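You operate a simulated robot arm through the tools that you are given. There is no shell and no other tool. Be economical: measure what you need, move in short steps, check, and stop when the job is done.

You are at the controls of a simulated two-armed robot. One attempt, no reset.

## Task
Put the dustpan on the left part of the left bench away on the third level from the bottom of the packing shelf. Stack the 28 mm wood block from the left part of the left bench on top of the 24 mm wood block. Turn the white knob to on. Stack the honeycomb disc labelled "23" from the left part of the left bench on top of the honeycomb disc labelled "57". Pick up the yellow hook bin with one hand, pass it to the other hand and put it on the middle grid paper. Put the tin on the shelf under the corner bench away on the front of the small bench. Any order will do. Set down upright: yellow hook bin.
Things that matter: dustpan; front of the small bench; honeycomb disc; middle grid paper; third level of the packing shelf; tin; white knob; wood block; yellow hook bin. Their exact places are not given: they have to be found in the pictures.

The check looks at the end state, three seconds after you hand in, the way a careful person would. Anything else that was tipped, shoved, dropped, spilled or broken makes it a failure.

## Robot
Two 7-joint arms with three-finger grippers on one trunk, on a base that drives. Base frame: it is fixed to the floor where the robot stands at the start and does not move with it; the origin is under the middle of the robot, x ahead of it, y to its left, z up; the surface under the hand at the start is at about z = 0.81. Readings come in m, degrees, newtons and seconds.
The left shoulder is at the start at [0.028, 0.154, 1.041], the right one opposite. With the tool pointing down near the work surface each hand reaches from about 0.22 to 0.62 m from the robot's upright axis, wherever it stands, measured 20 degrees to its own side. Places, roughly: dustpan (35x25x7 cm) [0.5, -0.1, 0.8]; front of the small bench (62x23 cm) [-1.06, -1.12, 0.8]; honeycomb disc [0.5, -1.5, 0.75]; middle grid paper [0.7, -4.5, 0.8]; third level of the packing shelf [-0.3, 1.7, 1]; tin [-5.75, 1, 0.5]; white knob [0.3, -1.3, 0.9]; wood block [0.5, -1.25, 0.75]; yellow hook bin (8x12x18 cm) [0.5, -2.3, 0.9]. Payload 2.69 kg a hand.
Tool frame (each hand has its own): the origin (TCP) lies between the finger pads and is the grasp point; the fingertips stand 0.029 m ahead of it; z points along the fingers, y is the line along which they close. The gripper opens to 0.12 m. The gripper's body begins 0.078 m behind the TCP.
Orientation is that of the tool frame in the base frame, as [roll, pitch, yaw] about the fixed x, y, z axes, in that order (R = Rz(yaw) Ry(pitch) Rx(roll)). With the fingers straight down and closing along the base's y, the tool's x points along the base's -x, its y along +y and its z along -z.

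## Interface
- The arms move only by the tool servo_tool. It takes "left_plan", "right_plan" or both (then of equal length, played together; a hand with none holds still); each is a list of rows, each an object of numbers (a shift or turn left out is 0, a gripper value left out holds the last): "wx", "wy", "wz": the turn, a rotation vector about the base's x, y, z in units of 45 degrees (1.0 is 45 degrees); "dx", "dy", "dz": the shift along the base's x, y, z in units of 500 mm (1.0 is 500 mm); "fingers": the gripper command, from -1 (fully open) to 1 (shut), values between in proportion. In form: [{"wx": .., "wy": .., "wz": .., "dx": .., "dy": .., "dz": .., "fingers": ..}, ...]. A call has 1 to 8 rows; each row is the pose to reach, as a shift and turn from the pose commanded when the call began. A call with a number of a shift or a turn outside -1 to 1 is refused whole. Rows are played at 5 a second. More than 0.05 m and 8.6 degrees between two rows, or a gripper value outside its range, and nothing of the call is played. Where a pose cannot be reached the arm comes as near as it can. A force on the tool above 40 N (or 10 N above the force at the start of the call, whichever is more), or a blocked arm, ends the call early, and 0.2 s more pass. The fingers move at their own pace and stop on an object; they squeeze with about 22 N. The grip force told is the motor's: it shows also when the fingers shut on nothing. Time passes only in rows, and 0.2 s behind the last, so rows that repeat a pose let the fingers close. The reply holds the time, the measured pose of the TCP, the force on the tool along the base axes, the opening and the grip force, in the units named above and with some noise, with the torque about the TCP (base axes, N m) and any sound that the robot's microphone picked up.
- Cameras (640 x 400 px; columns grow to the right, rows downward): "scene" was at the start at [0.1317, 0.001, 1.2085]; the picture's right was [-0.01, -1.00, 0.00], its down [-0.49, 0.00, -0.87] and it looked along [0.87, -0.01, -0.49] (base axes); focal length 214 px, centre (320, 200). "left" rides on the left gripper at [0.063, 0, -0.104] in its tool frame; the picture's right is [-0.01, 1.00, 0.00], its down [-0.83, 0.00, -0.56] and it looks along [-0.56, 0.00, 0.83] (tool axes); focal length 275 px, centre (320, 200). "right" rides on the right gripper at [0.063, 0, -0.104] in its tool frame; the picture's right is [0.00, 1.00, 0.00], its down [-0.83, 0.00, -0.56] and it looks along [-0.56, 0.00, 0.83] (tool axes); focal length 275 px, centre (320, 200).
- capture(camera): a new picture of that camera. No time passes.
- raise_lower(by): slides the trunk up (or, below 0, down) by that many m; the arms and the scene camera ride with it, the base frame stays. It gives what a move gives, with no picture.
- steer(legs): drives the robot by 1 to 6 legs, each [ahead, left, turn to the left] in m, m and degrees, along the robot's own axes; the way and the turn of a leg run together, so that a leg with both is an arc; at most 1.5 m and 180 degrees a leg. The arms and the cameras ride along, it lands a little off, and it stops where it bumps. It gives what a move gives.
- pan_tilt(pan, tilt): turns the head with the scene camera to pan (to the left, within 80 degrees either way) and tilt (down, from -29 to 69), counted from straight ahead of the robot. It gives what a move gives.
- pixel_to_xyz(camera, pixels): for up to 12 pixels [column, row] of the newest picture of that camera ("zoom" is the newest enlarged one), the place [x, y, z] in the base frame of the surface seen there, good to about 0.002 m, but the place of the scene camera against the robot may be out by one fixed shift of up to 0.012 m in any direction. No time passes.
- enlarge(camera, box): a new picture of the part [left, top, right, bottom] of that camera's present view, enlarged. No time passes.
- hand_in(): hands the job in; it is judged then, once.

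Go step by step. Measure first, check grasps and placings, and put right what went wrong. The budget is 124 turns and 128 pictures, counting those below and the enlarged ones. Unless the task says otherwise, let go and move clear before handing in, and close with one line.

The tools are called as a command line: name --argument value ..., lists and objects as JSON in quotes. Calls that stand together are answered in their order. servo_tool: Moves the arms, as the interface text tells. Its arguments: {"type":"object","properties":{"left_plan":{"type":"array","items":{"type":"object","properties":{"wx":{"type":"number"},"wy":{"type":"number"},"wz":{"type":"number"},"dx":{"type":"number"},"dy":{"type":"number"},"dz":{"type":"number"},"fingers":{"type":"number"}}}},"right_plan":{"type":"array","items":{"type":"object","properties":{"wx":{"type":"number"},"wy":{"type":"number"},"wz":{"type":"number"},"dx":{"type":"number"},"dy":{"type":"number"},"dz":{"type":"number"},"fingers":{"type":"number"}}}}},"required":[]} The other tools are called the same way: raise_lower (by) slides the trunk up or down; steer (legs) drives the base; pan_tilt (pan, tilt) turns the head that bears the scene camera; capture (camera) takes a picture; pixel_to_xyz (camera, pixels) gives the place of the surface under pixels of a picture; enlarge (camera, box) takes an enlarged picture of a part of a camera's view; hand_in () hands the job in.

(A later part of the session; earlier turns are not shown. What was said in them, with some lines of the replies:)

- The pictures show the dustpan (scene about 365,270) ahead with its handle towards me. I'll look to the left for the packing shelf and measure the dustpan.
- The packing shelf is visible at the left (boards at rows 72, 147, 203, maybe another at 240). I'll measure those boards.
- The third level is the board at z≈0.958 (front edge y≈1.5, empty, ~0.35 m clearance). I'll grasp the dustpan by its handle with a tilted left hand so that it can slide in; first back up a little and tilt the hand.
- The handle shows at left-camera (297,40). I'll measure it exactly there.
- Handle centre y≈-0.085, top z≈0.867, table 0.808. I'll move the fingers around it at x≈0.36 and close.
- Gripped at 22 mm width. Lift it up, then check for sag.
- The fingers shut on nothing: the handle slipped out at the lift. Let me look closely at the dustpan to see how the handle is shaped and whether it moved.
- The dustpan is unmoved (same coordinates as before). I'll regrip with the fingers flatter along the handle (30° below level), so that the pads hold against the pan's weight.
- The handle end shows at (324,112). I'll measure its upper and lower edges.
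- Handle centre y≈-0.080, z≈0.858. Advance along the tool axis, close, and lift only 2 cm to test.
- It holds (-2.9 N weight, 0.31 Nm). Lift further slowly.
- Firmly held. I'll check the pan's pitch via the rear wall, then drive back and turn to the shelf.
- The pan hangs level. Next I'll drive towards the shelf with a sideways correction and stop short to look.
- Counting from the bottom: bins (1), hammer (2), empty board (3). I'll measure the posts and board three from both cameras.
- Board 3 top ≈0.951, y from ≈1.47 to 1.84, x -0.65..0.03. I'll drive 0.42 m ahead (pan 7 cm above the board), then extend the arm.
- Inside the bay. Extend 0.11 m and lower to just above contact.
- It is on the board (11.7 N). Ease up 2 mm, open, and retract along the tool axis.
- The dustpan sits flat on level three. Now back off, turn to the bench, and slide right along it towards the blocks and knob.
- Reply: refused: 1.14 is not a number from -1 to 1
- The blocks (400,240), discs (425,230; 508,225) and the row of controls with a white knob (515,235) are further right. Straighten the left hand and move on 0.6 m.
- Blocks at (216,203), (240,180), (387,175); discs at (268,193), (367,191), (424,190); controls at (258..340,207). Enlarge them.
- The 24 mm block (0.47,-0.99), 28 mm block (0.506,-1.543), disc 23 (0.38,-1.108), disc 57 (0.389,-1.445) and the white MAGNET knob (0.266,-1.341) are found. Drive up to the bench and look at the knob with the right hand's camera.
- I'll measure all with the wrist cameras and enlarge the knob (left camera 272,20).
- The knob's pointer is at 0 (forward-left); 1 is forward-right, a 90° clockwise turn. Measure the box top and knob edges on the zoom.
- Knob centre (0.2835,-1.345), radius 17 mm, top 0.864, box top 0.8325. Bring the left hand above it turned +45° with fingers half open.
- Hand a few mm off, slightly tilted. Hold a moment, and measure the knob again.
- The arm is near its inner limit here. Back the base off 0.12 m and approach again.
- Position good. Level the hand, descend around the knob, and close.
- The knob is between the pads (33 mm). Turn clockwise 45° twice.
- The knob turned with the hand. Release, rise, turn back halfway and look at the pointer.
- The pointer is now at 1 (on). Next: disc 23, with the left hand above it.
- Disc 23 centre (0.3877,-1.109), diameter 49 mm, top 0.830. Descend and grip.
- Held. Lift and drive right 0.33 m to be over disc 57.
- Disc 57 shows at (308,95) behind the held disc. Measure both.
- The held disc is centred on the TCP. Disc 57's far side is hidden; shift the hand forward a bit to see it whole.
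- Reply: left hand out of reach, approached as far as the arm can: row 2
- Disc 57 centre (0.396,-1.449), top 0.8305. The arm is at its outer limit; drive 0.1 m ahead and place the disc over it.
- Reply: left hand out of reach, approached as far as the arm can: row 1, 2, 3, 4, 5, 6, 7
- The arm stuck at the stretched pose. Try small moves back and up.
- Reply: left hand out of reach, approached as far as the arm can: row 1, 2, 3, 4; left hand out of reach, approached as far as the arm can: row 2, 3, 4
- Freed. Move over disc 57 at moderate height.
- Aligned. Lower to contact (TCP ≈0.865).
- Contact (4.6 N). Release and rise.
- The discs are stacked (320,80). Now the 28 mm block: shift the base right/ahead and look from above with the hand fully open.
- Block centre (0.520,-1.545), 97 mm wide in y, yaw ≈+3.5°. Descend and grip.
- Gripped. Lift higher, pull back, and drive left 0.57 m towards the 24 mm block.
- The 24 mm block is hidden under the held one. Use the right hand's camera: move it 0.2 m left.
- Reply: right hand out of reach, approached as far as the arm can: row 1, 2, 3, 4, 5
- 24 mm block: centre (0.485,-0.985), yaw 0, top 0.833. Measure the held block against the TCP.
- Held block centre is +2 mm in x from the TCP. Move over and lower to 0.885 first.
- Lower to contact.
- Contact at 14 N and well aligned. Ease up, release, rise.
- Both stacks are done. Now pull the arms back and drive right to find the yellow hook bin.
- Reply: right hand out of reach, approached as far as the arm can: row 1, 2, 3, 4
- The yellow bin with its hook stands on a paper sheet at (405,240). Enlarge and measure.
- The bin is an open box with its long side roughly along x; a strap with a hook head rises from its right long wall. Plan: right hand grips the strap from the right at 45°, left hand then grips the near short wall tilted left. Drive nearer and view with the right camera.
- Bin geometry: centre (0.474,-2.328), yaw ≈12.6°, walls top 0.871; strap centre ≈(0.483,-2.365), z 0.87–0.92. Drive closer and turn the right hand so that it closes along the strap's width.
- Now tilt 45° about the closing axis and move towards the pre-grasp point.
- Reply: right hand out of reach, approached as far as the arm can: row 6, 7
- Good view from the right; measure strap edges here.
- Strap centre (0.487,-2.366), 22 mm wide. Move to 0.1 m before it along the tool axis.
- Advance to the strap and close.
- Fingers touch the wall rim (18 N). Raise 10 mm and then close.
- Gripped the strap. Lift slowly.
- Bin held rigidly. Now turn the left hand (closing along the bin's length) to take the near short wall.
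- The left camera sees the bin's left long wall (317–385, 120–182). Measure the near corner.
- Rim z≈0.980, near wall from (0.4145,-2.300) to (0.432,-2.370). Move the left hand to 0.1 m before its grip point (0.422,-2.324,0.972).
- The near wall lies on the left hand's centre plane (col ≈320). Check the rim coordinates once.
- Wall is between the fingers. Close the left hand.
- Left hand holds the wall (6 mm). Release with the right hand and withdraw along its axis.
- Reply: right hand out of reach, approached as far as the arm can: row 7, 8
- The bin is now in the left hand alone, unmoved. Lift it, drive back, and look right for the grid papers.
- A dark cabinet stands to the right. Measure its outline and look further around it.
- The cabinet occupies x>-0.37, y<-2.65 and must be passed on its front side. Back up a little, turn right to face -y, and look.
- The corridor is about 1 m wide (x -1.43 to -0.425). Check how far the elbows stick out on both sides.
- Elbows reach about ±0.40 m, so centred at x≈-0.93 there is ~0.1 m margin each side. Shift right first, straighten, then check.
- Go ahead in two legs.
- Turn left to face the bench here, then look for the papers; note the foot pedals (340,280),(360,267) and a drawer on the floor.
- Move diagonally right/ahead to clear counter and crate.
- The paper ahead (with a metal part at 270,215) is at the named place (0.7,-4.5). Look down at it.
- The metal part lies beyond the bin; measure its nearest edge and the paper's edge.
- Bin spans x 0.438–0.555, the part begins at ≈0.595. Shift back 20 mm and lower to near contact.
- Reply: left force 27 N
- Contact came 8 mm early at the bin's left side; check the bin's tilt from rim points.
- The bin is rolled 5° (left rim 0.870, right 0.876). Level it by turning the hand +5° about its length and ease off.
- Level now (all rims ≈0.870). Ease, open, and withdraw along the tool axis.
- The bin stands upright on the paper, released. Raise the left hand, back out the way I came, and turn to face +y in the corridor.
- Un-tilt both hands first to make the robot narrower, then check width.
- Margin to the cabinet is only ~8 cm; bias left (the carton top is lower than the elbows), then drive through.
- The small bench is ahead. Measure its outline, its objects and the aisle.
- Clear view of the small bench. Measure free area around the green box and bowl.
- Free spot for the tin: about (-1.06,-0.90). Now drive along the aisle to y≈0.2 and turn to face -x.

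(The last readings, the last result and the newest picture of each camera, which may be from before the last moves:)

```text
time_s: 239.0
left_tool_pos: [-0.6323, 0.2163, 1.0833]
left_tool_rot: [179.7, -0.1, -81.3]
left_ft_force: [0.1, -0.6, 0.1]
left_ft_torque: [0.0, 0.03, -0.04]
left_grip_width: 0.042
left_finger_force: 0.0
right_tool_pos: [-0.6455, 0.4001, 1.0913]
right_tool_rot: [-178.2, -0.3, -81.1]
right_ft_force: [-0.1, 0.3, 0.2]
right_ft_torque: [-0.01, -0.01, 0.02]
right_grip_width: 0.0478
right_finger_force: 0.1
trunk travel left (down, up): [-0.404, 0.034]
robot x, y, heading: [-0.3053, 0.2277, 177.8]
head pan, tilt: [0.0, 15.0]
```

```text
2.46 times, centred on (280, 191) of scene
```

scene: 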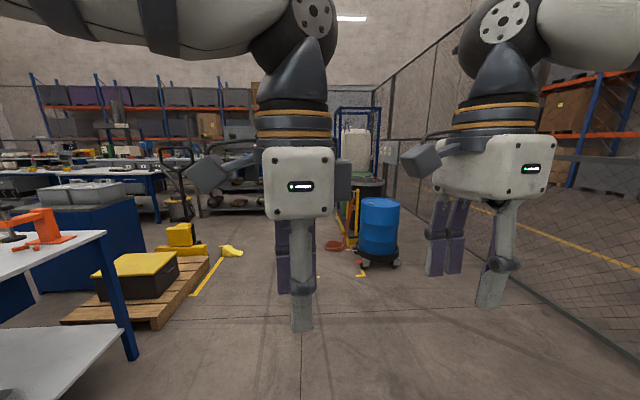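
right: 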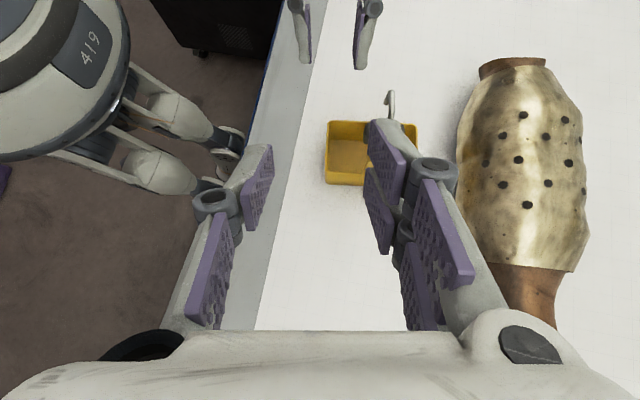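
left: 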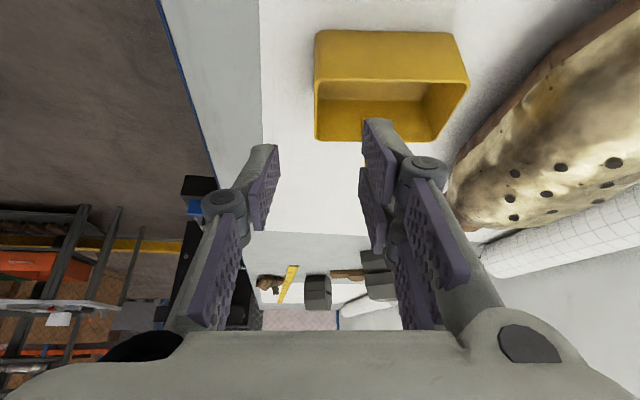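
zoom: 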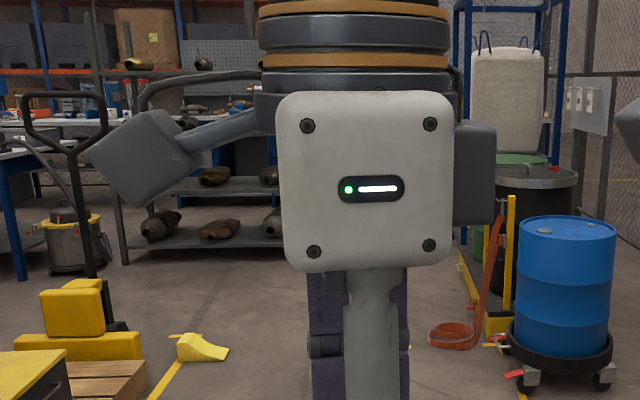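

Drive west between the pallet/cloth (y<-0.65) and the drum zone (y>0.45), then look again.

steer --legs '[[1.3, 0.33, 2.2], [0.9, 0, 0]]'

pan_tilt --pan -12 --tilt 20

capture --camera "scene"

```text
time_s: 250.1
left_tool_pos: [-2.8482, -0.0676, 1.0833]
left_tool_rot: [179.7, -0.2, -80.3]
left_ft_force: [-0.5, -0.1, -0.6]
left_ft_torque: [-0.01, -0.02, 0.0]
left_grip_width: 0.0419
left_finger_force: 0.1
right_tool_pos: [-2.8658, 0.1147, 1.0905]
right_tool_rot: [-178.3, -0.2, -80.5]
right_ft_force: [0.1, -0.7, 0.8]
right_ft_torque: [-0.03, -0.02, -0.04]
right_grip_width: 0.0481
right_finger_force: 0.0
trunk travel left (down, up): [-0.404, 0.034]
robot x, y, heading: [-2.5215, -0.0508, 178.8]
head pan, tilt: [0.0, 15.0]
```

```text
time_s: 250.8
left_tool_pos: [-2.848, -0.0679, 1.0831]
left_tool_rot: [179.7, -0.1, -80.4]
left_ft_force: [0.0, 0.5, -0.3]
left_ft_torque: [0.01, -0.01, -0.02]
left_grip_width: 0.0418
left_finger_force: 0.0
right_tool_pos: [-2.8648, 0.1167, 1.0906]
right_tool_rot: [-178.3, -0.3, -80.4]
right_ft_force: [-0.3, 0.2, 0.1]
right_ft_torque: [0.01, -0.01, 0.01]
right_grip_width: 0.048
right_finger_force: 0.0
trunk travel left (down, up): [-0.404, 0.034]
robot x, y, heading: [-2.5236, -0.0548, 178.8]
head pan, tilt: [-12.0, 20.0]
```

```text
26 pictures are left
```

scene: 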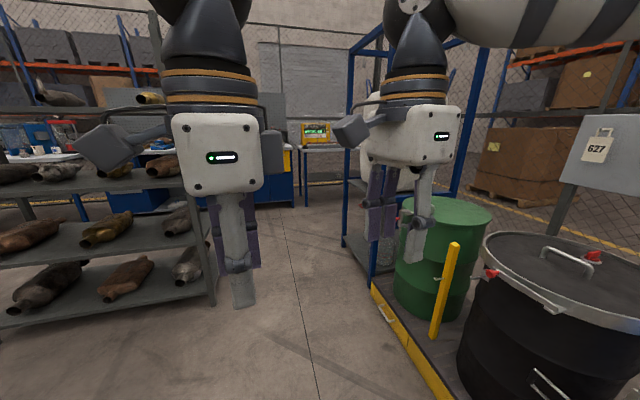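

pixel_to_xyz --camera "scene" --pixels '[[320, 147], [305, 200], [277, 204], [213, 302], [415, 355], [375, 290], [345, 243], [312, 135], [360, 250], [190, 175]]'

enlarge --camera "scene" --box '[255, 100, 415, 250]'

```text
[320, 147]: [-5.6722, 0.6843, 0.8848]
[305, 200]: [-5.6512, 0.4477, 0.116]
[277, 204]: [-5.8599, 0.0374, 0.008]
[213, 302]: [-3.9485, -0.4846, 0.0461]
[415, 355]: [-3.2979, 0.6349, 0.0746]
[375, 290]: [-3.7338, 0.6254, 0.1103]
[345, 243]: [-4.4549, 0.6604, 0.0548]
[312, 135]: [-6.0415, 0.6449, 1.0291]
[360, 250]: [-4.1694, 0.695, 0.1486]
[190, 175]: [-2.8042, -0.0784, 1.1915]
```

```text
2.67 times, centred on (335, 175) of scene
```

zoom: 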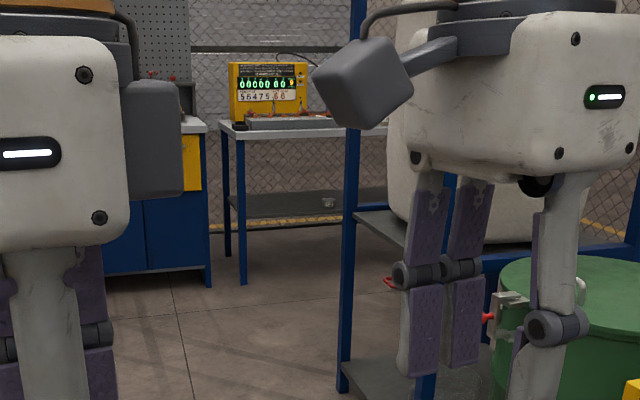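

The corner bench stands at x≈-5.65; a tin is visible on its lower shelf at zoom (328,202). Measure.

pixel_to_xyz --camera "zoom" --pixels '[[328, 202], [325, 206], [328, 198], [290, 200], [245, 215], [240, 128], [300, 195], [350, 300], [205, 280]]'

steer --legs '[[1.0, 0, 1.2], [1.2, 0, 0]]'

pan_tilt --pan -45 --tilt 20

capture --camera "scene"

```text
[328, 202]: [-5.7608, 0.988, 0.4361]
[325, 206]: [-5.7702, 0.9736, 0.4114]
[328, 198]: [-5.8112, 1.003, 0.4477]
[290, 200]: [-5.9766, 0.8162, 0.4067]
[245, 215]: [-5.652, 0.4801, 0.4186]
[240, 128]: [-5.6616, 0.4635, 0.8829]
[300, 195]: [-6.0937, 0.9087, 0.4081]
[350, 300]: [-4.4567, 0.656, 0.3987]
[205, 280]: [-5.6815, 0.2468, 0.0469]
```

```text
time_s: 261.6
left_tool_pos: [-5.0354, -0.0353, 1.0838]
left_tool_rot: [179.6, -0.1, -79.7]
left_ft_force: [-0.3, -0.3, 0.6]
left_ft_torque: [-0.01, -0.02, 0.04]
left_grip_width: 0.0421
left_finger_force: 0.1
right_tool_pos: [-5.0524, 0.1478, 1.0905]
right_tool_rot: [-178.4, -0.3, -79.7]
right_ft_force: [-0.1, 1.2, 0.0]
right_ft_torque: [-0.01, -0.04, 0.02]
right_grip_width: 0.0478
right_finger_force: 0.1
trunk travel left (down, up): [-0.404, 0.034]
robot x, y, heading: [-4.7072, -0.0173, 179.5]
head pan, tilt: [-12.0, 20.0]
```

```text
time_s: 262.6
left_tool_pos: [-5.0344, -0.0357, 1.083]
left_tool_rot: [179.7, -0.1, -79.8]
left_ft_force: [-0.8, 0.1, 0.3]
left_ft_torque: [-0.04, 0.03, -0.02]
left_grip_width: 0.0421
left_finger_force: 0.1
right_tool_pos: [-5.0533, 0.1471, 1.0925]
right_tool_rot: [-178.3, -0.3, -79.7]
right_ft_force: [-0.2, 0.1, 0.0]
right_ft_torque: [-0.02, -0.01, 0.01]
right_grip_width: 0.0481
right_finger_force: 0.1
trunk travel left (down, up): [-0.404, 0.034]
robot x, y, heading: [-4.7105, -0.0186, 179.6]
head pan, tilt: [-45.0, 20.0]
```

```text
24 pictures are left
```

scene: 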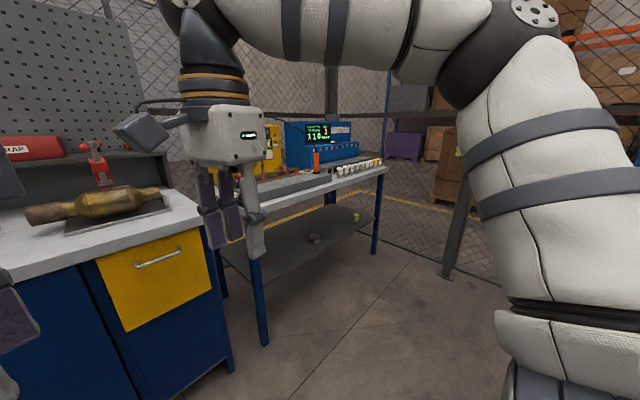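

The tin is on the lower shelf at about (-5.77,0.985,0.41). Turn both hands back to neutral yaw, then move in front of the corner bench.

servo_tool --left_plan '[{"wz": 0.17}, {"wz": 0.34}, {"wz": 0.5}, {"wz": 0.67}, {"wz": 0.84}, {"wz": 1.0}]' --right_plan '[{"wz": 0.17}, {"wz": 0.34}, {"wz": 0.5}, {"wz": 0.67}, {"wz": 0.84}, {"wz": 1.0}]'

servo_tool --left_plan '[{"wz": 0.17, "fingers": -1}, {"wz": 0.34}, {"wz": 0.5}, {"wz": 0.64}, {"wz": 0.76}]' --right_plan '[{"wz": 0.17}, {"wz": 0.34}, {"wz": 0.5}, {"wz": 0.64}, {"wz": 0.76}]'

steer --legs '[[0.42, 0, 0.5], [0, -0.96, 0]]'

pan_tilt --pan 0 --tilt 45

capture --camera "scene"

```text
time_s: 264.0
left_tool_pos: [-5.0335, -0.0368, 1.0831]
left_tool_rot: [179.7, -0.1, -34.8]
left_ft_force: [0.0, 0.8, -0.2]
left_ft_torque: [0.06, -0.02, 0.02]
left_grip_width: 0.0421
left_finger_force: 0.1
right_tool_pos: [-5.0531, 0.1479, 1.0916]
right_tool_rot: [-178.3, -0.3, -34.7]
right_ft_force: [-0.8, 1.0, -0.3]
right_ft_torque: [0.01, -0.01, -0.01]
right_grip_width: 0.0482
right_finger_force: 0.0
trunk travel left (down, up): [-0.404, 0.034]
robot x, y, heading: [-4.7115, -0.0178, 179.7]
head pan, tilt: [-45.0, 20.0]
```

```text
time_s: 265.2
left_tool_pos: [-5.0347, -0.0362, 1.0824]
left_tool_rot: [179.7, -0.2, -0.4]
left_ft_force: [-0.5, 0.2, 0.3]
left_ft_torque: [-0.03, -0.01, -0.01]
left_grip_width: 0.1198
left_finger_force: 0.0
right_tool_pos: [-5.0538, 0.1468, 1.0913]
right_tool_rot: [-178.2, -0.2, -0.5]
right_ft_force: [-0.7, -0.3, -0.3]
right_ft_torque: [0.04, 0.0, 0.01]
right_grip_width: 0.0483
right_finger_force: 0.0
trunk travel left (down, up): [-0.404, 0.034]
robot x, y, heading: [-4.705, -0.0186, 179.7]
head pan, tilt: [-45.0, 20.0]
```

```text
time_s: 275.2
left_tool_pos: [-5.463, 0.9257, 1.0828]
left_tool_rot: [179.7, -0.1, 1.2]
left_ft_force: [0.2, 0.0, 0.3]
left_ft_torque: [-0.03, 0.0, -0.04]
left_grip_width: 0.1198
left_finger_force: 0.1
right_tool_pos: [-5.4881, 1.109, 1.0915]
right_tool_rot: [-178.3, -0.2, 1.2]
right_ft_force: [0.0, -0.8, -0.1]
right_ft_torque: [0.01, 0.03, 0.03]
right_grip_width: 0.0479
right_finger_force: 0.1
trunk travel left (down, up): [-0.404, 0.034]
robot x, y, heading: [-5.1381, 0.9522, -178.7]
head pan, tilt: [-45.0, 20.0]
```

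```text
time_s: 276.3
left_tool_pos: [-5.463, 0.9267, 1.0827]
left_tool_rot: [179.7, -0.2, 1.2]
left_ft_force: [-0.1, -1.0, 0.3]
left_ft_torque: [0.01, -0.01, -0.02]
left_grip_width: 0.1197
left_finger_force: 0.1
right_tool_pos: [-5.4875, 1.1092, 1.0926]
right_tool_rot: [-178.3, -0.3, 1.2]
right_ft_force: [0.3, 0.0, -0.2]
right_ft_torque: [-0.02, -0.04, 0.04]
right_grip_width: 0.0483
right_finger_force: 0.1
trunk travel left (down, up): [-0.404, 0.034]
robot x, y, heading: [-5.1394, 0.9534, -178.4]
head pan, tilt: [0.0, 45.0]
```

```text
23 pictures are left
```

scene: 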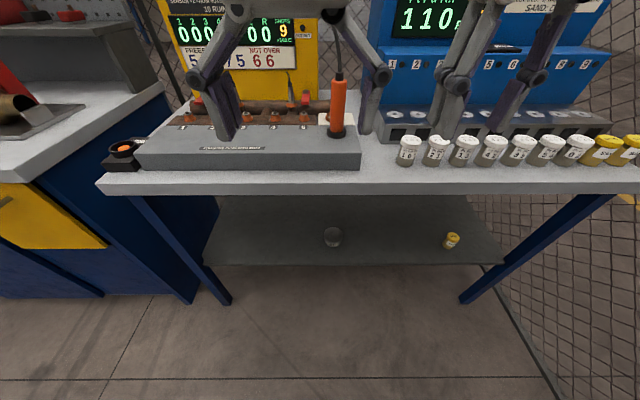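

pixel_to_xyz --camera "scene" --pixels '[[332, 185], [332, 232], [332, 243], [323, 238], [342, 238], [332, 260], [300, 225], [230, 260], [215, 185], [550, 185], [452, 240], [340, 120]]'

enlarge --camera "scene" --box '[290, 200, 370, 260]'

```text
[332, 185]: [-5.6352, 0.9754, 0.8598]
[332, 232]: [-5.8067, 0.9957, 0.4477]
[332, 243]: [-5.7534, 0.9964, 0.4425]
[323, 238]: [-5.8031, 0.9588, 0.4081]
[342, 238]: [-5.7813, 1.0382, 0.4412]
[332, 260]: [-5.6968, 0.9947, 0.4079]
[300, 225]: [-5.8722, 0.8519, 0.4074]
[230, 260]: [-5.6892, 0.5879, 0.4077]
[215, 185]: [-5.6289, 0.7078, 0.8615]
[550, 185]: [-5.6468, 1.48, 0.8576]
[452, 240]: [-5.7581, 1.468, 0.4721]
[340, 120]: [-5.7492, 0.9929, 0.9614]
```

```text
6.67 times, centred on (330, 230) of scene
```

zoom: 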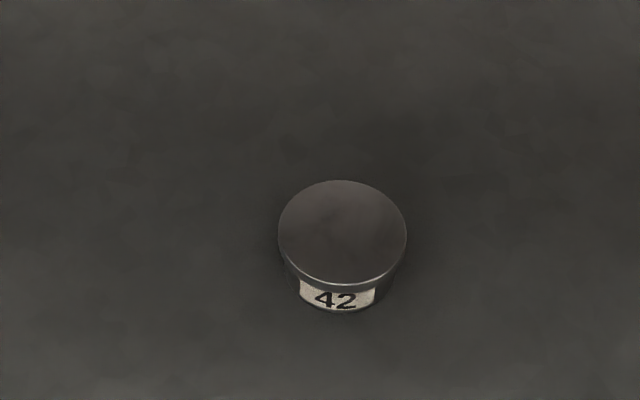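

Tin "42" at about (-5.784,0.997), top ≈0.44. Lower the trunk, tilt the left hand forward and pull the right hand back.

raise_lower --by -0.38

servo_tool --left_plan '[{"wy": 0.16, "dx": 0.02}, {"wy": 0.33, "dx": 0.02}, {"wy": 0.5, "dx": 0.02, "dz": -0.05}, {"wy": 0.66, "dx": 0.0, "dz": -0.12}, {"wy": 0.83, "dx": -0.05, "dz": -0.2, "dy": 0.05}, {"wy": 1.0, "dx": -0.1, "dz": -0.27, "dy": 0.1}, {"wy": 1.0, "dx": -0.15, "dz": -0.32, "dy": 0.142}]' --right_plan '[{"dx": 0.03}, {"dx": 0.06}, {"dx": 0.09}, {"dx": 0.12}, {"dx": 0.12}, {"dx": 0.12}, {"dx": 0.12}]'

capture --camera "left"

```text
time_s: 278.9
left_tool_pos: [-5.4729, 0.9242, 0.7737]
left_tool_rot: [179.3, -1.3, 2.2]
left_ft_force: [-0.1, -0.6, 0.0]
left_ft_torque: [0.01, 0.02, -0.02]
left_grip_width: 0.1198
left_finger_force: 0.0
right_tool_pos: [-5.5072, 1.1091, 0.7677]
right_tool_rot: [-178.3, -3.9, 1.2]
right_ft_force: [0.2, 0.3, 0.9]
right_ft_torque: [0.01, 0.0, 0.04]
right_grip_width: 0.048
right_finger_force: 0.1
trunk travel left (down, up): [-0.104, 0.334]
robot x, y, heading: [-5.1399, 0.9566, -178.9]
head pan, tilt: [0.0, 45.0]
stopped: the force on the tool passed its limit at 66 N (the readings are from after the stop); the commanded pose is now the measured one
```

```text
refused: row 5 steps farther than a row can; nothing moved
```

```text
21 pictures are left
```

left: 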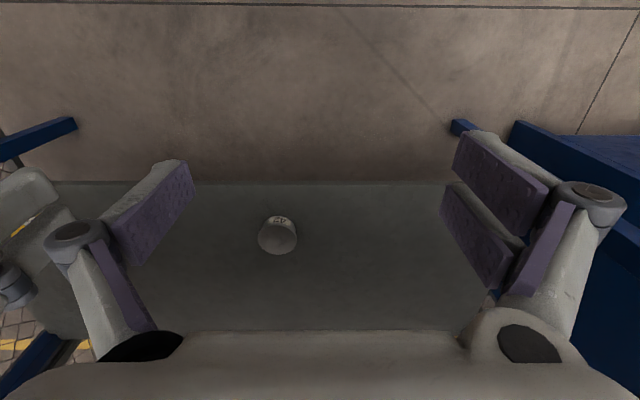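

The housing of a hand brushed the bench edge. Back away at once and check the bench.

steer --legs '[[-0.15, 0, 0]]'

pan_tilt --pan 0 --tilt 30

capture --camera "scene"

```text
time_s: 280.3
left_tool_pos: [-5.3253, 0.926, 0.7749]
left_tool_rot: [179.3, -1.0, 2.4]
left_ft_force: [-1.0, -1.0, 0.2]
left_ft_torque: [-0.02, 0.03, 0.0]
left_grip_width: 0.1201
left_finger_force: 0.0
right_tool_pos: [-5.3582, 1.1125, 0.768]
right_tool_rot: [-178.4, -3.9, 1.4]
right_ft_force: [-0.6, 0.0, 1.3]
right_ft_torque: [0.02, -0.02, 0.02]
right_grip_width: 0.0478
right_finger_force: 0.0
trunk travel left (down, up): [-0.104, 0.334]
robot x, y, heading: [-4.9918, 0.9616, -178.6]
head pan, tilt: [0.0, 45.0]
```

```text
time_s: 281.0
left_tool_pos: [-5.3246, 0.9278, 0.7753]
left_tool_rot: [179.4, -1.0, 2.3]
left_ft_force: [0.0, 0.2, -0.3]
left_ft_torque: [-0.02, 0.02, 0.0]
left_grip_width: 0.12
left_finger_force: 0.0
right_tool_pos: [-5.3593, 1.1098, 0.7682]
right_tool_rot: [-178.3, -3.9, 1.3]
right_ft_force: [0.1, -0.4, 0.2]
right_ft_torque: [0.0, 0.0, -0.02]
right_grip_width: 0.0478
right_finger_force: 0.0
trunk travel left (down, up): [-0.104, 0.334]
robot x, y, heading: [-4.9925, 0.9597, -178.3]
head pan, tilt: [0.0, 30.0]
```

```text
20 pictures are left
```

scene: 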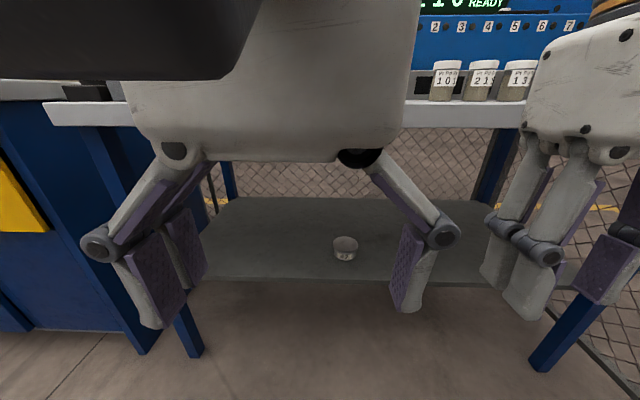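

Jars look undisturbed. Lower the trunk the rest of the way here, tilt the left hand, and pull the right hand back and down.

raise_lower --by -0.1

servo_tool --left_plan '[{"wy": 0.16, "dz": -0.02}, {"wy": 0.33, "dz": -0.05}, {"wy": 0.5, "dz": -0.1}, {"wy": 0.66, "dz": -0.14, "dy": 0.03}, {"wy": 0.83, "dz": -0.18, "dy": 0.08}, {"wy": 1.0, "dz": -0.22, "dy": 0.13}, {"wy": 1.0, "dz": -0.25, "dy": 0.13}]' --right_plan '[{"dz": -0.06}, {"dx": 0.03, "dz": -0.12}, {"dx": 0.07, "dz": -0.18}, {"dx": 0.11, "dz": -0.24}, {"dx": 0.15, "dz": -0.3}, {"dx": 0.18, "dz": -0.3}, {"dx": 0.2, "dz": -0.3}]'

capture --camera "left"

```text
time_s: 281.5
left_tool_pos: [-5.3297, 0.9256, 0.7552]
left_tool_rot: [179.2, -1.4, 3.0]
left_ft_force: [-0.4, -0.3, 0.1]
left_ft_torque: [0.01, 0.03, 0.02]
left_grip_width: 0.12
left_finger_force: 0.1
right_tool_pos: [-5.3618, 1.1108, 0.7505]
right_tool_rot: [-178.3, -4.2, 1.3]
right_ft_force: [0.8, -0.2, -0.1]
right_ft_torque: [0.01, 0.03, 0.01]
right_grip_width: 0.0481
right_finger_force: 0.1
trunk travel left (down, up): [-0.087, 0.351]
robot x, y, heading: [-4.9937, 0.9577, -178.7]
head pan, tilt: [0.0, 30.0]
stopped: the force on the tool passed its limit at 56 N (the readings are from after the stop); the commanded pose is now the measured one
```

```text
time_s: 282.5
left_tool_pos: [-5.3686, 0.9454, 0.7232]
left_tool_rot: [-172.1, 19.5, 16.5]
left_ft_force: [0.6, 0.9, 1.2]
left_ft_torque: [0.03, 0.0, 0.01]
left_grip_width: 0.1198
left_finger_force: 0.0
right_tool_pos: [-5.3144, 1.111, 0.643]
right_tool_rot: [-178.2, -4.3, 1.3]
right_ft_force: [0.4, 0.6, -0.3]
right_ft_torque: [0.02, -0.02, 0.0]
right_grip_width: 0.0479
right_finger_force: 0.1
trunk travel left (down, up): [-0.087, 0.351]
robot x, y, heading: [-4.9945, 0.9568, -178.9]
head pan, tilt: [0.0, 30.0]
stopped in row 4 (left hand): the arm was blocked; the commanded pose is now the measured one
```

```text
19 pictures are left
```

left: 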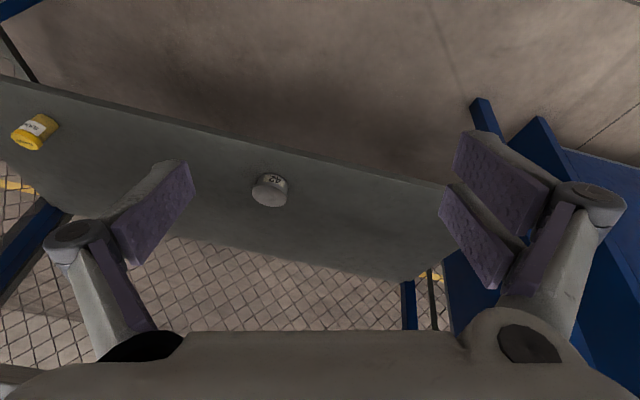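

The blockage is the hand's camera against the robot's own body: hands were too close in. The trunk is low enough already; extend the left hand forward, straighten it, then tilt.

servo_tool --left_plan '[{"dx": -0.06, "dz": 0.02}, {"dx": -0.13, "dz": 0.03, "wx": -0.06, "wz": -0.1}, {"dx": -0.2, "dz": 0.03, "wx": -0.12, "wz": -0.2}, {"dx": -0.26, "dz": 0.03, "wx": -0.166, "wz": -0.309}, {"dx": -0.26, "dz": 0.03, "wx": -0.166, "wz": -0.309}]'

servo_tool --left_plan '[{"wy": 0.15, "dz": -0.04}, {"wy": 0.3, "dz": -0.1}, {"wy": 0.45, "dz": -0.16}, {"wy": 0.567, "dz": -0.22}, {"wy": 0.567, "dz": -0.28}]'

capture --camera "left"

```text
time_s: 283.7
left_tool_pos: [-5.4972, 0.9476, 0.7396]
left_tool_rot: [-179.8, 20.9, -0.6]
left_ft_force: [0.5, 0.7, 0.3]
left_ft_torque: [-0.02, 0.02, -0.01]
left_grip_width: 0.1201
left_finger_force: 0.1
right_tool_pos: [-5.3153, 1.1109, 0.6434]
right_tool_rot: [-178.4, -4.2, 1.4]
right_ft_force: [0.4, -0.1, 0.0]
right_ft_torque: [0.01, 0.02, 0.01]
right_grip_width: 0.0478
right_finger_force: 0.1
trunk travel left (down, up): [-0.087, 0.351]
robot x, y, heading: [-4.9897, 0.9605, -178.9]
head pan, tilt: [0.0, 30.0]
```

```text
time_s: 284.9
left_tool_pos: [-5.4967, 0.9448, 0.6016]
left_tool_rot: [-179.9, 46.5, -0.5]
left_ft_force: [-0.6, 0.6, -1.1]
left_ft_torque: [-0.02, 0.0, -0.01]
left_grip_width: 0.1198
left_finger_force: 0.1
right_tool_pos: [-5.3163, 1.1107, 0.6446]
right_tool_rot: [-178.4, -4.3, 1.3]
right_ft_force: [0.9, 0.4, 0.9]
right_ft_torque: [0.03, 0.01, 0.0]
right_grip_width: 0.048
right_finger_force: 0.0
trunk travel left (down, up): [-0.087, 0.351]
robot x, y, heading: [-4.9899, 0.9584, -178.8]
head pan, tilt: [0.0, 30.0]
```

```text
18 pictures are left
```

left: 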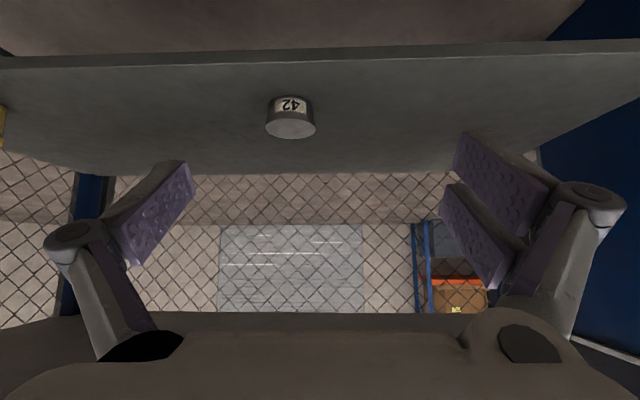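

Good pose. Measure tin 42 with this camera.

pixel_to_xyz --camera "left" --pixels '[[266, 125], [315, 124], [290, 120], [290, 136], [290, 105], [271, 108], [309, 108], [290, 99], [400, 100], [290, 62]]'

```text
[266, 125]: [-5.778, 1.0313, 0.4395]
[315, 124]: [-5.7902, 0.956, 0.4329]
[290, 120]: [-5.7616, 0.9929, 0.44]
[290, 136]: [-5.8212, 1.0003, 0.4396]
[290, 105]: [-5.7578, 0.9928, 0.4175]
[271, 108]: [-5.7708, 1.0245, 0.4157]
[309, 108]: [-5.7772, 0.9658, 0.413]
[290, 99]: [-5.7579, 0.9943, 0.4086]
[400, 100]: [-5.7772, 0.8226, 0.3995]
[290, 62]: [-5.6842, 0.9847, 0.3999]
```

Tin centre (-5.793,0.994), diameter 75 mm, z 0.40–0.44. Drive 0.13 m in, then approach along the tool axis.

steer --legs '[[0.13, 0, -0.8]]'

servo_tool --left_plan '[{"dx": -0.06, "dy": 0.04, "dz": -0.07}, {"dx": -0.12, "dy": 0.08, "dz": -0.14}, {"dx": -0.16, "dy": 0.1, "dz": -0.2}]'

capture --camera "left"

```text
time_s: 286.2
left_tool_pos: [-5.6256, 0.9527, 0.6015]
left_tool_rot: [-179.9, 46.5, -1.4]
left_ft_force: [0.4, -0.1, 0.1]
left_ft_torque: [-0.03, -0.01, -0.03]
left_grip_width: 0.1202
left_finger_force: 0.1
right_tool_pos: [-5.4425, 1.1139, 0.6434]
right_tool_rot: [-178.2, -4.3, 0.4]
right_ft_force: [0.2, 0.2, -0.4]
right_ft_torque: [-0.01, 0.02, -0.03]
right_grip_width: 0.0481
right_finger_force: 0.0
trunk travel left (down, up): [-0.087, 0.351]
robot x, y, heading: [-5.1192, 0.956, -179.8]
head pan, tilt: [0.0, 30.0]
```

```text
refused: row 1 steps farther than a row can; nothing moved
```

```text
17 pictures are left
```

left: 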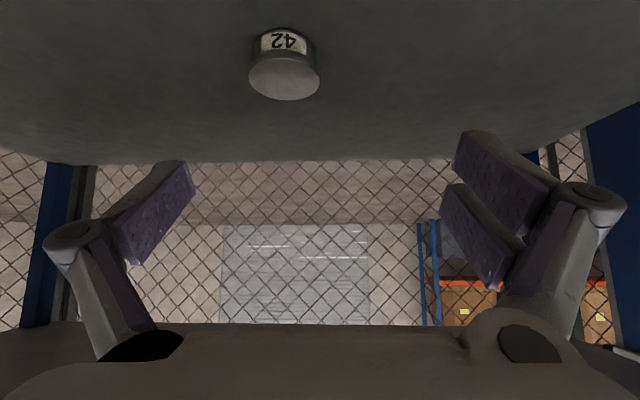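

servo_tool --left_plan '[{"dx": -0.05, "dy": 0.03, "dz": -0.06}, {"dx": -0.11, "dy": 0.06, "dz": -0.12}, {"dx": -0.17, "dy": 0.083, "dz": -0.18}, {"dx": -0.23, "dy": 0.083, "dz": -0.235}, {"dx": -0.285, "dy": 0.083, "dz": -0.29}, {"dx": -0.335, "dy": 0.083, "dz": -0.335}, {"dx": -0.335, "dy": 0.083, "dz": -0.335}]'

capture --camera "left"

```text
time_s: 287.8
left_tool_pos: [-5.7943, 0.9937, 0.4316]
left_tool_rot: [-179.9, 46.5, -1.4]
left_ft_force: [-0.3, 0.1, -0.4]
left_ft_torque: [0.01, -0.01, 0.03]
left_grip_width: 0.1201
left_finger_force: 0.1
right_tool_pos: [-5.4437, 1.1126, 0.6437]
right_tool_rot: [-178.3, -4.2, 0.5]
right_ft_force: [-0.1, -0.8, 0.8]
right_ft_torque: [0.03, -0.01, 0.01]
right_grip_width: 0.0484
right_finger_force: 0.1
trunk travel left (down, up): [-0.087, 0.351]
robot x, y, heading: [-5.1186, 0.9551, -179.5]
head pan, tilt: [0.0, 30.0]
```

```text
16 pictures are left
```

left: 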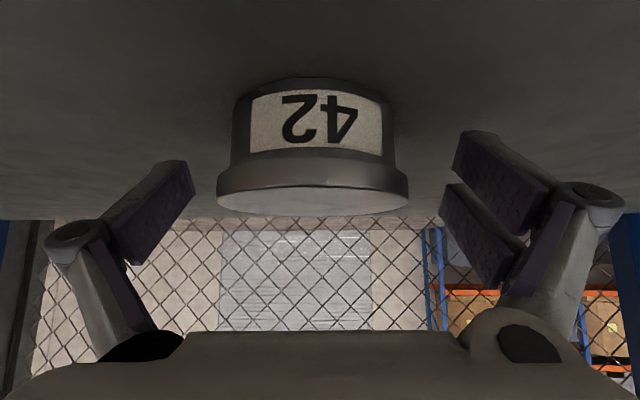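

Tin centred between the fingers. Close and lift.

servo_tool --left_plan '[{"fingers": 1}, {"fingers": 1}, {"fingers": 1}, {"fingers": 1, "dz": 0.02}, {"dz": 0.06}, {"dz": 0.11, "dx": 0.04}, {"dz": 0.15, "dx": 0.11}]'

servo_tool --left_plan '[{"dx": 0.08, "dz": 0.03}, {"dx": 0.15, "dz": 0.06}, {"dx": 0.22, "dz": 0.1}]'

capture --camera "left"

```text
time_s: 289.4
left_tool_pos: [-5.7385, 0.9945, 0.5077]
left_tool_rot: [-179.9, 46.4, -1.4]
left_ft_force: [0.2, 0.3, -0.7]
left_ft_torque: [-0.03, 0.0, 0.02]
left_grip_width: 0.0782
left_finger_force: 21.8
right_tool_pos: [-5.4426, 1.1132, 0.6437]
right_tool_rot: [-178.3, -4.2, 0.3]
right_ft_force: [-0.3, -0.1, -0.1]
right_ft_torque: [-0.02, -0.02, -0.02]
right_grip_width: 0.0482
right_finger_force: 0.1
trunk travel left (down, up): [-0.087, 0.351]
robot x, y, heading: [-5.1208, 0.9528, -179.5]
head pan, tilt: [0.0, 30.0]
```

```text
time_s: 290.2
left_tool_pos: [-5.6288, 0.995, 0.5576]
left_tool_rot: [-180.0, 46.5, -1.4]
left_ft_force: [-0.4, -0.1, -0.8]
left_ft_torque: [0.0, 0.02, 0.02]
left_grip_width: 0.0783
left_finger_force: 22.0
right_tool_pos: [-5.4427, 1.1135, 0.6447]
right_tool_rot: [-178.3, -4.2, 0.3]
right_ft_force: [-0.2, -0.4, -0.3]
right_ft_torque: [0.01, -0.02, -0.01]
right_grip_width: 0.0479
right_finger_force: 0.0
trunk travel left (down, up): [-0.087, 0.351]
robot x, y, heading: [-5.1218, 0.9586, -179.4]
head pan, tilt: [0.0, 30.0]
```

```text
15 pictures are left
```

left: 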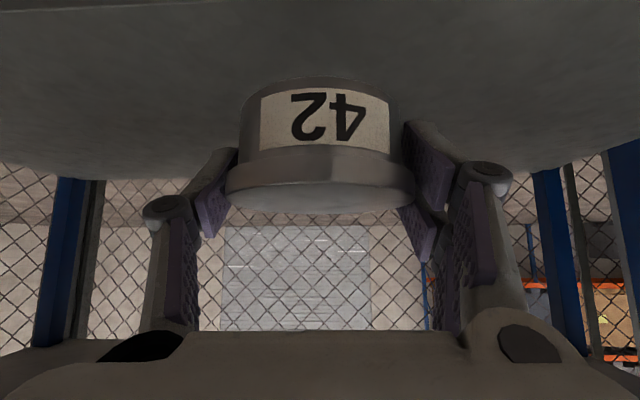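

Tin held. Back out, raise the trunk, and check the bench from here.

steer --legs '[[-0.25, 0, -0.5]]'

raise_lower --by 0.32

pan_tilt --pan -10 --tilt 30

capture --camera "scene"

```text
time_s: 292.0
left_tool_pos: [-5.3806, 0.9998, 0.5575]
left_tool_rot: [-179.9, 46.4, -1.7]
left_ft_force: [-0.5, -0.5, -1.2]
left_ft_torque: [0.02, 0.01, -0.01]
left_grip_width: 0.0784
left_finger_force: 21.9
right_tool_pos: [-5.1933, 1.1162, 0.6429]
right_tool_rot: [-178.2, -4.2, 0.1]
right_ft_force: [-0.2, -0.4, -0.5]
right_ft_torque: [0.02, -0.03, -0.01]
right_grip_width: 0.0482
right_finger_force: 0.1
trunk travel left (down, up): [-0.087, 0.351]
robot x, y, heading: [-4.8727, 0.9536, -179.9]
head pan, tilt: [0.0, 30.0]
```

```text
time_s: 295.2
left_tool_pos: [-5.38, 0.9993, 0.8766]
left_tool_rot: [-179.9, 46.4, -1.8]
left_ft_force: [0.1, 0.8, -0.7]
left_ft_torque: [0.01, 0.0, -0.01]
left_grip_width: 0.0785
left_finger_force: 22.1
right_tool_pos: [-5.1944, 1.116, 0.9632]
right_tool_rot: [-178.3, -4.4, 0.0]
right_ft_force: [-1.3, 0.7, 0.2]
right_ft_torque: [0.02, -0.03, 0.01]
right_grip_width: 0.048
right_finger_force: 0.1
trunk travel left (down, up): [-0.407, 0.031]
robot x, y, heading: [-4.8724, 0.9566, -180.0]
head pan, tilt: [0.0, 30.0]
```

```text
time_s: 295.9
left_tool_pos: [-5.381, 0.9996, 0.8783]
left_tool_rot: [-179.9, 46.5, -1.8]
left_ft_force: [0.3, -0.2, -1.1]
left_ft_torque: [0.0, 0.02, 0.0]
left_grip_width: 0.0784
left_finger_force: 21.7
right_tool_pos: [-5.1935, 1.1171, 0.9653]
right_tool_rot: [-178.3, -4.2, 0.1]
right_ft_force: [0.0, 0.0, 0.9]
right_ft_torque: [0.02, -0.01, -0.04]
right_grip_width: 0.0479
right_finger_force: 0.0
trunk travel left (down, up): [-0.407, 0.031]
robot x, y, heading: [-4.8717, 0.9591, -179.9]
head pan, tilt: [-10.0, 30.0]
```

```text
14 pictures are left
```

scene: 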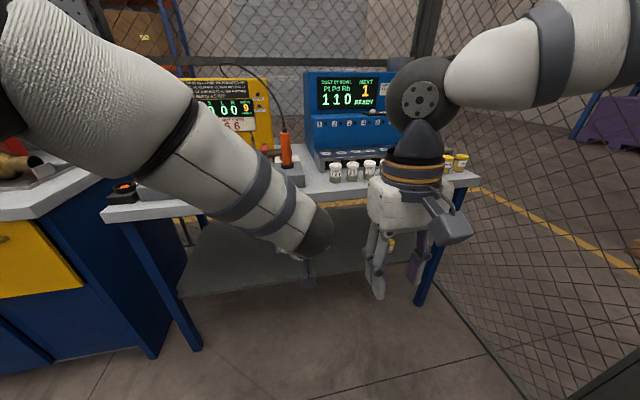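

Bench is undisturbed. Raise the tin, then drive out: left 0.95 m, and reverse along the earlier path.

servo_tool --left_plan '[{"dz": 0.08}, {"dz": 0.16}, {"dz": 0.24}, {"dz": 0.31}]' --right_plan '[{"dz": 0.06, "dx": -0.03}, {"dz": 0.12, "dx": -0.06}, {"dz": 0.18, "dx": -0.08}, {"dz": 0.22, "dx": -0.1}]'

steer --legs '[[-0.05, 0.95, 0], [-1.1, 0, 0]]'

```text
time_s: 296.9
left_tool_pos: [-5.3822, 1.0, 1.0334]
left_tool_rot: [-179.9, 46.4, -1.8]
left_ft_force: [0.0, -0.5, -0.2]
left_ft_torque: [-0.01, -0.03, -0.02]
left_grip_width: 0.0781
left_finger_force: 22.2
right_tool_pos: [-5.242, 1.1147, 1.0737]
right_tool_rot: [-178.3, -4.2, 0.1]
right_ft_force: [0.1, -0.4, 0.0]
right_ft_torque: [-0.01, 0.02, -0.01]
right_grip_width: 0.0482
right_finger_force: 0.1
trunk travel left (down, up): [-0.407, 0.031]
robot x, y, heading: [-4.8753, 0.9575, -179.9]
head pan, tilt: [-10.0, 30.0]
```

```text
time_s: 309.8
left_tool_pos: [-4.231, 0.0378, 1.0328]
left_tool_rot: [-179.9, 46.5, -2.4]
left_ft_force: [0.3, -0.4, -0.9]
left_ft_torque: [-0.02, -0.01, 0.0]
left_grip_width: 0.0783
left_finger_force: 21.7
right_tool_pos: [-4.0887, 0.1512, 1.0725]
right_tool_rot: [-178.3, -4.3, -0.5]
right_ft_force: [0.0, -0.2, 0.2]
right_ft_torque: [-0.01, 0.01, 0.0]
right_grip_width: 0.0479
right_finger_force: 0.0
trunk travel left (down, up): [-0.407, 0.031]
robot x, y, heading: [-3.7245, -0.0095, 179.3]
head pan, tilt: [-10.0, 30.0]
```

steer --legs '[[-1.3, 0, 0.6], [-1.3, 0, 0], [-0.62, 0, 0]]'

pan_tilt --pan 35 --tilt 30

capture --camera "scene"

```text
time_s: 325.6
left_tool_pos: [-0.9948, 0.052, 1.0328]
left_tool_rot: [-179.9, 46.5, -1.2]
left_ft_force: [0.0, 0.0, -0.3]
left_ft_torque: [-0.06, -0.02, 0.0]
left_grip_width: 0.078
left_finger_force: 22.3
right_tool_pos: [-0.8568, 0.1678, 1.0737]
right_tool_rot: [-178.3, -4.2, 0.6]
right_ft_force: [-0.8, -0.3, 0.2]
right_ft_torque: [-0.01, -0.02, 0.02]
right_grip_width: 0.0479
right_finger_force: 0.1
trunk travel left (down, up): [-0.407, 0.031]
robot x, y, heading: [-0.4893, 0.0134, -179.5]
head pan, tilt: [-10.0, 30.0]
```

```text
time_s: 326.8
left_tool_pos: [-0.9948, 0.0513, 1.0337]
left_tool_rot: [-179.7, 46.4, -0.8]
left_ft_force: [-0.1, 0.0, -1.5]
left_ft_torque: [0.04, 0.02, 0.0]
left_grip_width: 0.0782
left_finger_force: 21.6
right_tool_pos: [-0.8569, 0.1681, 1.0729]
right_tool_rot: [-178.3, -4.2, 0.7]
right_ft_force: [-0.5, -0.4, 0.5]
right_ft_torque: [0.0, 0.01, 0.02]
right_grip_width: 0.0481
right_finger_force: 0.1
trunk travel left (down, up): [-0.407, 0.031]
robot x, y, heading: [-0.4853, 0.0115, -179.6]
head pan, tilt: [35.0, 30.0]
```

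```text
13 pictures are left
```

scene: 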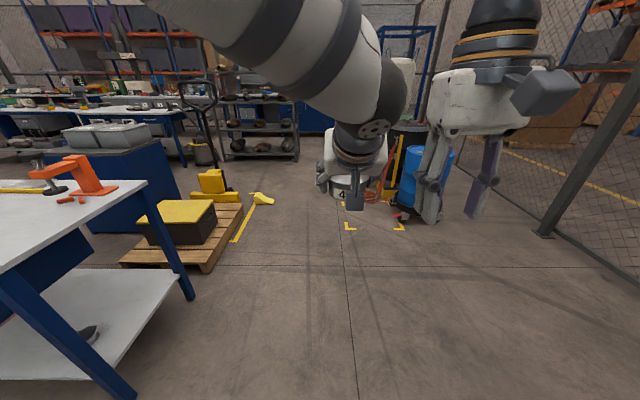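

pixel_to_xyz --camera "scene" --pixels '[[145, 184], [70, 202], [110, 190], [30, 240], [100, 210], [60, 175]]'

steer --legs '[[0, 0.93, -0.4]]'

capture --camera "left"

```text
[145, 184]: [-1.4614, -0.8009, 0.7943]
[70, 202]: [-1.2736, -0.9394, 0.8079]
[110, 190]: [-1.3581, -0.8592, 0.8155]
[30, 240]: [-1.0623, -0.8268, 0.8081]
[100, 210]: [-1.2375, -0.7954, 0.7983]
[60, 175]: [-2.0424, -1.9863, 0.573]
```

```text
time_s: 334.3
left_tool_pos: [-0.9928, -0.8796, 1.0332]
left_tool_rot: [-179.7, 46.5, -1.8]
left_ft_force: [-0.4, -0.3, -0.8]
left_ft_torque: [0.03, -0.02, 0.01]
left_grip_width: 0.0779
left_finger_force: 21.2
right_tool_pos: [-0.8515, -0.7642, 1.0733]
right_tool_rot: [-178.3, -4.2, -0.2]
right_ft_force: [0.0, 0.2, -0.3]
right_ft_torque: [0.01, 0.0, 0.0]
right_grip_width: 0.048
right_finger_force: 0.1
trunk travel left (down, up): [-0.407, 0.031]
robot x, y, heading: [-0.4853, -0.925, 179.6]
head pan, tilt: [35.0, 30.0]
```

```text
12 pictures are left
```

left: 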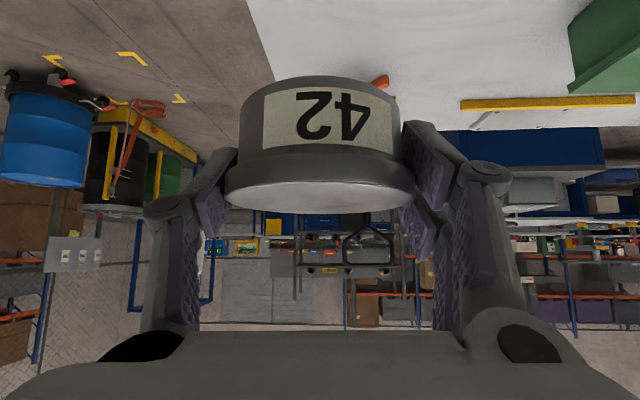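

Tin 41 stands near (-1.015,-1.02); my spot (-1.06,-0.885) is clear. Extend and lower to just above the bench.

servo_tool --left_plan '[{"dx": -0.06, "dy": -0.005, "dz": -0.04}, {"dx": -0.12, "dy": -0.01, "dz": -0.1}, {"dx": -0.134, "dy": -0.011, "dz": -0.18}, {"dx": -0.134, "dy": -0.011, "dz": -0.26}, {"dx": -0.134, "dy": -0.011, "dz": -0.33}, {"dx": -0.134, "dy": -0.011, "dz": -0.37}, {"dx": -0.134, "dy": -0.011, "dz": -0.37}]'

capture --camera "left"

pixel_to_xyz --camera "left" --pixels '[[200, 80], [480, 60], [330, 60], [320, 85], [560, 100]]'

```text
time_s: 335.9
left_tool_pos: [-1.0621, -0.887, 0.8514]
left_tool_rot: [-179.3, 46.5, -1.3]
left_ft_force: [-0.2, -0.2, -0.5]
left_ft_torque: [-0.03, -0.01, 0.0]
left_grip_width: 0.0778
left_finger_force: 21.8
right_tool_pos: [-0.8521, -0.7644, 1.0733]
right_tool_rot: [-178.3, -4.2, -0.2]
right_ft_force: [-0.6, -0.6, -0.1]
right_ft_torque: [0.0, 0.01, -0.07]
right_grip_width: 0.0479
right_finger_force: 0.0
trunk travel left (down, up): [-0.407, 0.031]
robot x, y, heading: [-0.4837, -0.9233, 179.6]
head pan, tilt: [35.0, 30.0]
```

```text
11 pictures are left
```

left: 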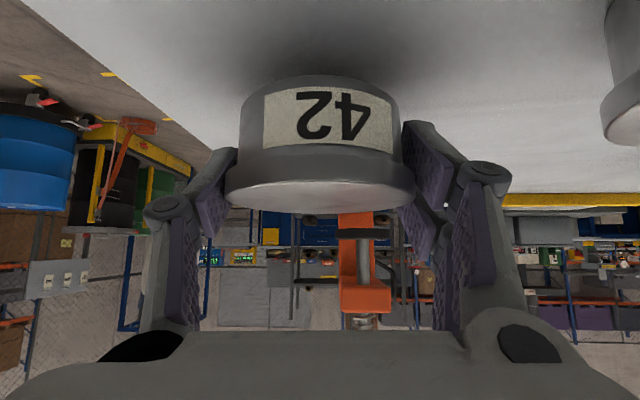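

```text
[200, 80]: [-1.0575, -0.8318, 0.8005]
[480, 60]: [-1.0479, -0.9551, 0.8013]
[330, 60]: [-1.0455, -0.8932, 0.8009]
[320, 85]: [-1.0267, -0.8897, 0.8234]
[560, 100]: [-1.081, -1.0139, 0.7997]
```

Table 0.8005; lower ~19 mm to contact.

servo_tool --left_plan '[{"dz": -0.02}, {"dz": -0.03}, {"dz": -0.036}, {"dz": -0.039}]'

capture --camera "left"

pixel_to_xyz --camera "left" --pixels '[[320, 78], [260, 84], [385, 90], [320, 84], [320, 60]]'

```text
time_s: 336.9
left_tool_pos: [-1.0633, -0.8895, 0.8324]
left_tool_rot: [-179.1, 46.7, -0.9]
left_ft_force: [-0.1, 1.8, 5.4]
left_ft_torque: [-0.11, -0.05, 0.02]
left_grip_width: 0.0782
left_finger_force: 22.4
right_tool_pos: [-0.8513, -0.7638, 1.0731]
right_tool_rot: [-178.3, -4.1, -0.2]
right_ft_force: [-0.3, -1.9, 0.0]
right_ft_torque: [-0.03, -0.01, -0.01]
right_grip_width: 0.0478
right_finger_force: 0.1
trunk travel left (down, up): [-0.407, 0.031]
robot x, y, heading: [-0.4851, -0.9247, 180.0]
head pan, tilt: [35.0, 30.0]
```

```text
10 pictures are left
```

left: 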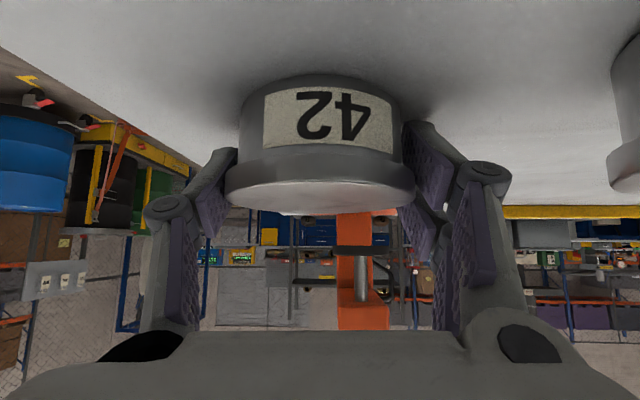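

```text
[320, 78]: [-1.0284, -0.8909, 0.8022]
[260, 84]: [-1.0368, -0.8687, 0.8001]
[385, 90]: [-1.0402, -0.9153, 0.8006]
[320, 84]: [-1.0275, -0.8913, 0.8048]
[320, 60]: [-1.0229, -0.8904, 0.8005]
```

Tin rests on the bench. Open moderately and withdraw along the tool axis.

servo_tool --left_plan '[{"fingers": -0.65}, {"fingers": -0.65}, {"fingers": -0.65}, {"dx": 0.04, "dz": 0.04}, {"dx": 0.1, "dz": 0.1}, {"dx": 0.16, "dz": 0.16}, {"dx": 0.22, "dz": 0.23}, {"dx": 0.24, "dz": 0.32}]'

capture --camera "left"

```text
time_s: 338.7
left_tool_pos: [-0.9388, -0.8856, 0.9918]
left_tool_rot: [-179.8, 46.4, -2.1]
left_ft_force: [0.0, 0.3, -0.3]
left_ft_torque: [-0.01, -0.01, -0.03]
left_grip_width: 0.0991
left_finger_force: 0.0
right_tool_pos: [-0.8513, -0.7642, 1.0739]
right_tool_rot: [-178.3, -4.1, -0.1]
right_ft_force: [0.7, 0.0, 0.4]
right_ft_torque: [-0.05, 0.01, 0.0]
right_grip_width: 0.0479
right_finger_force: 0.1
trunk travel left (down, up): [-0.407, 0.031]
robot x, y, heading: [-0.4833, -0.9253, 179.7]
head pan, tilt: [35.0, 30.0]
```

```text
9 pictures are left
5 turns are left
```

left: 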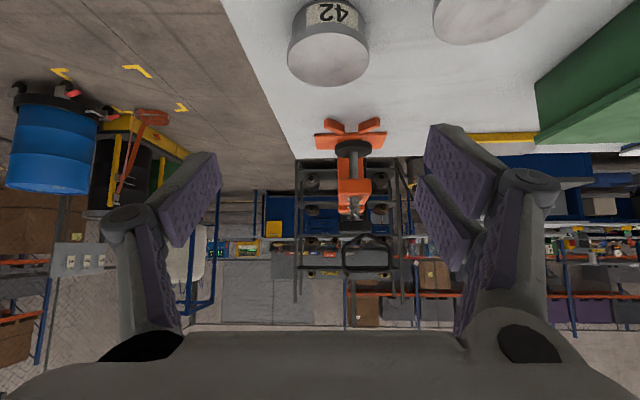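

Tin 42 stands upright on the front of the small bench (330,45), both hands are clear, and everything else was checked when it was placed. Handing in.

hand_in

```text
The job is handed in.
```

All six jobs are done and handed in: dustpan on shelf level three, 28 mm block on the 24 mm block, white knob at 1, disc 23 on disc 57, yellow bin passed from right hand to left and upright on the middle grid paper, tin 42 on the front of the small bench.
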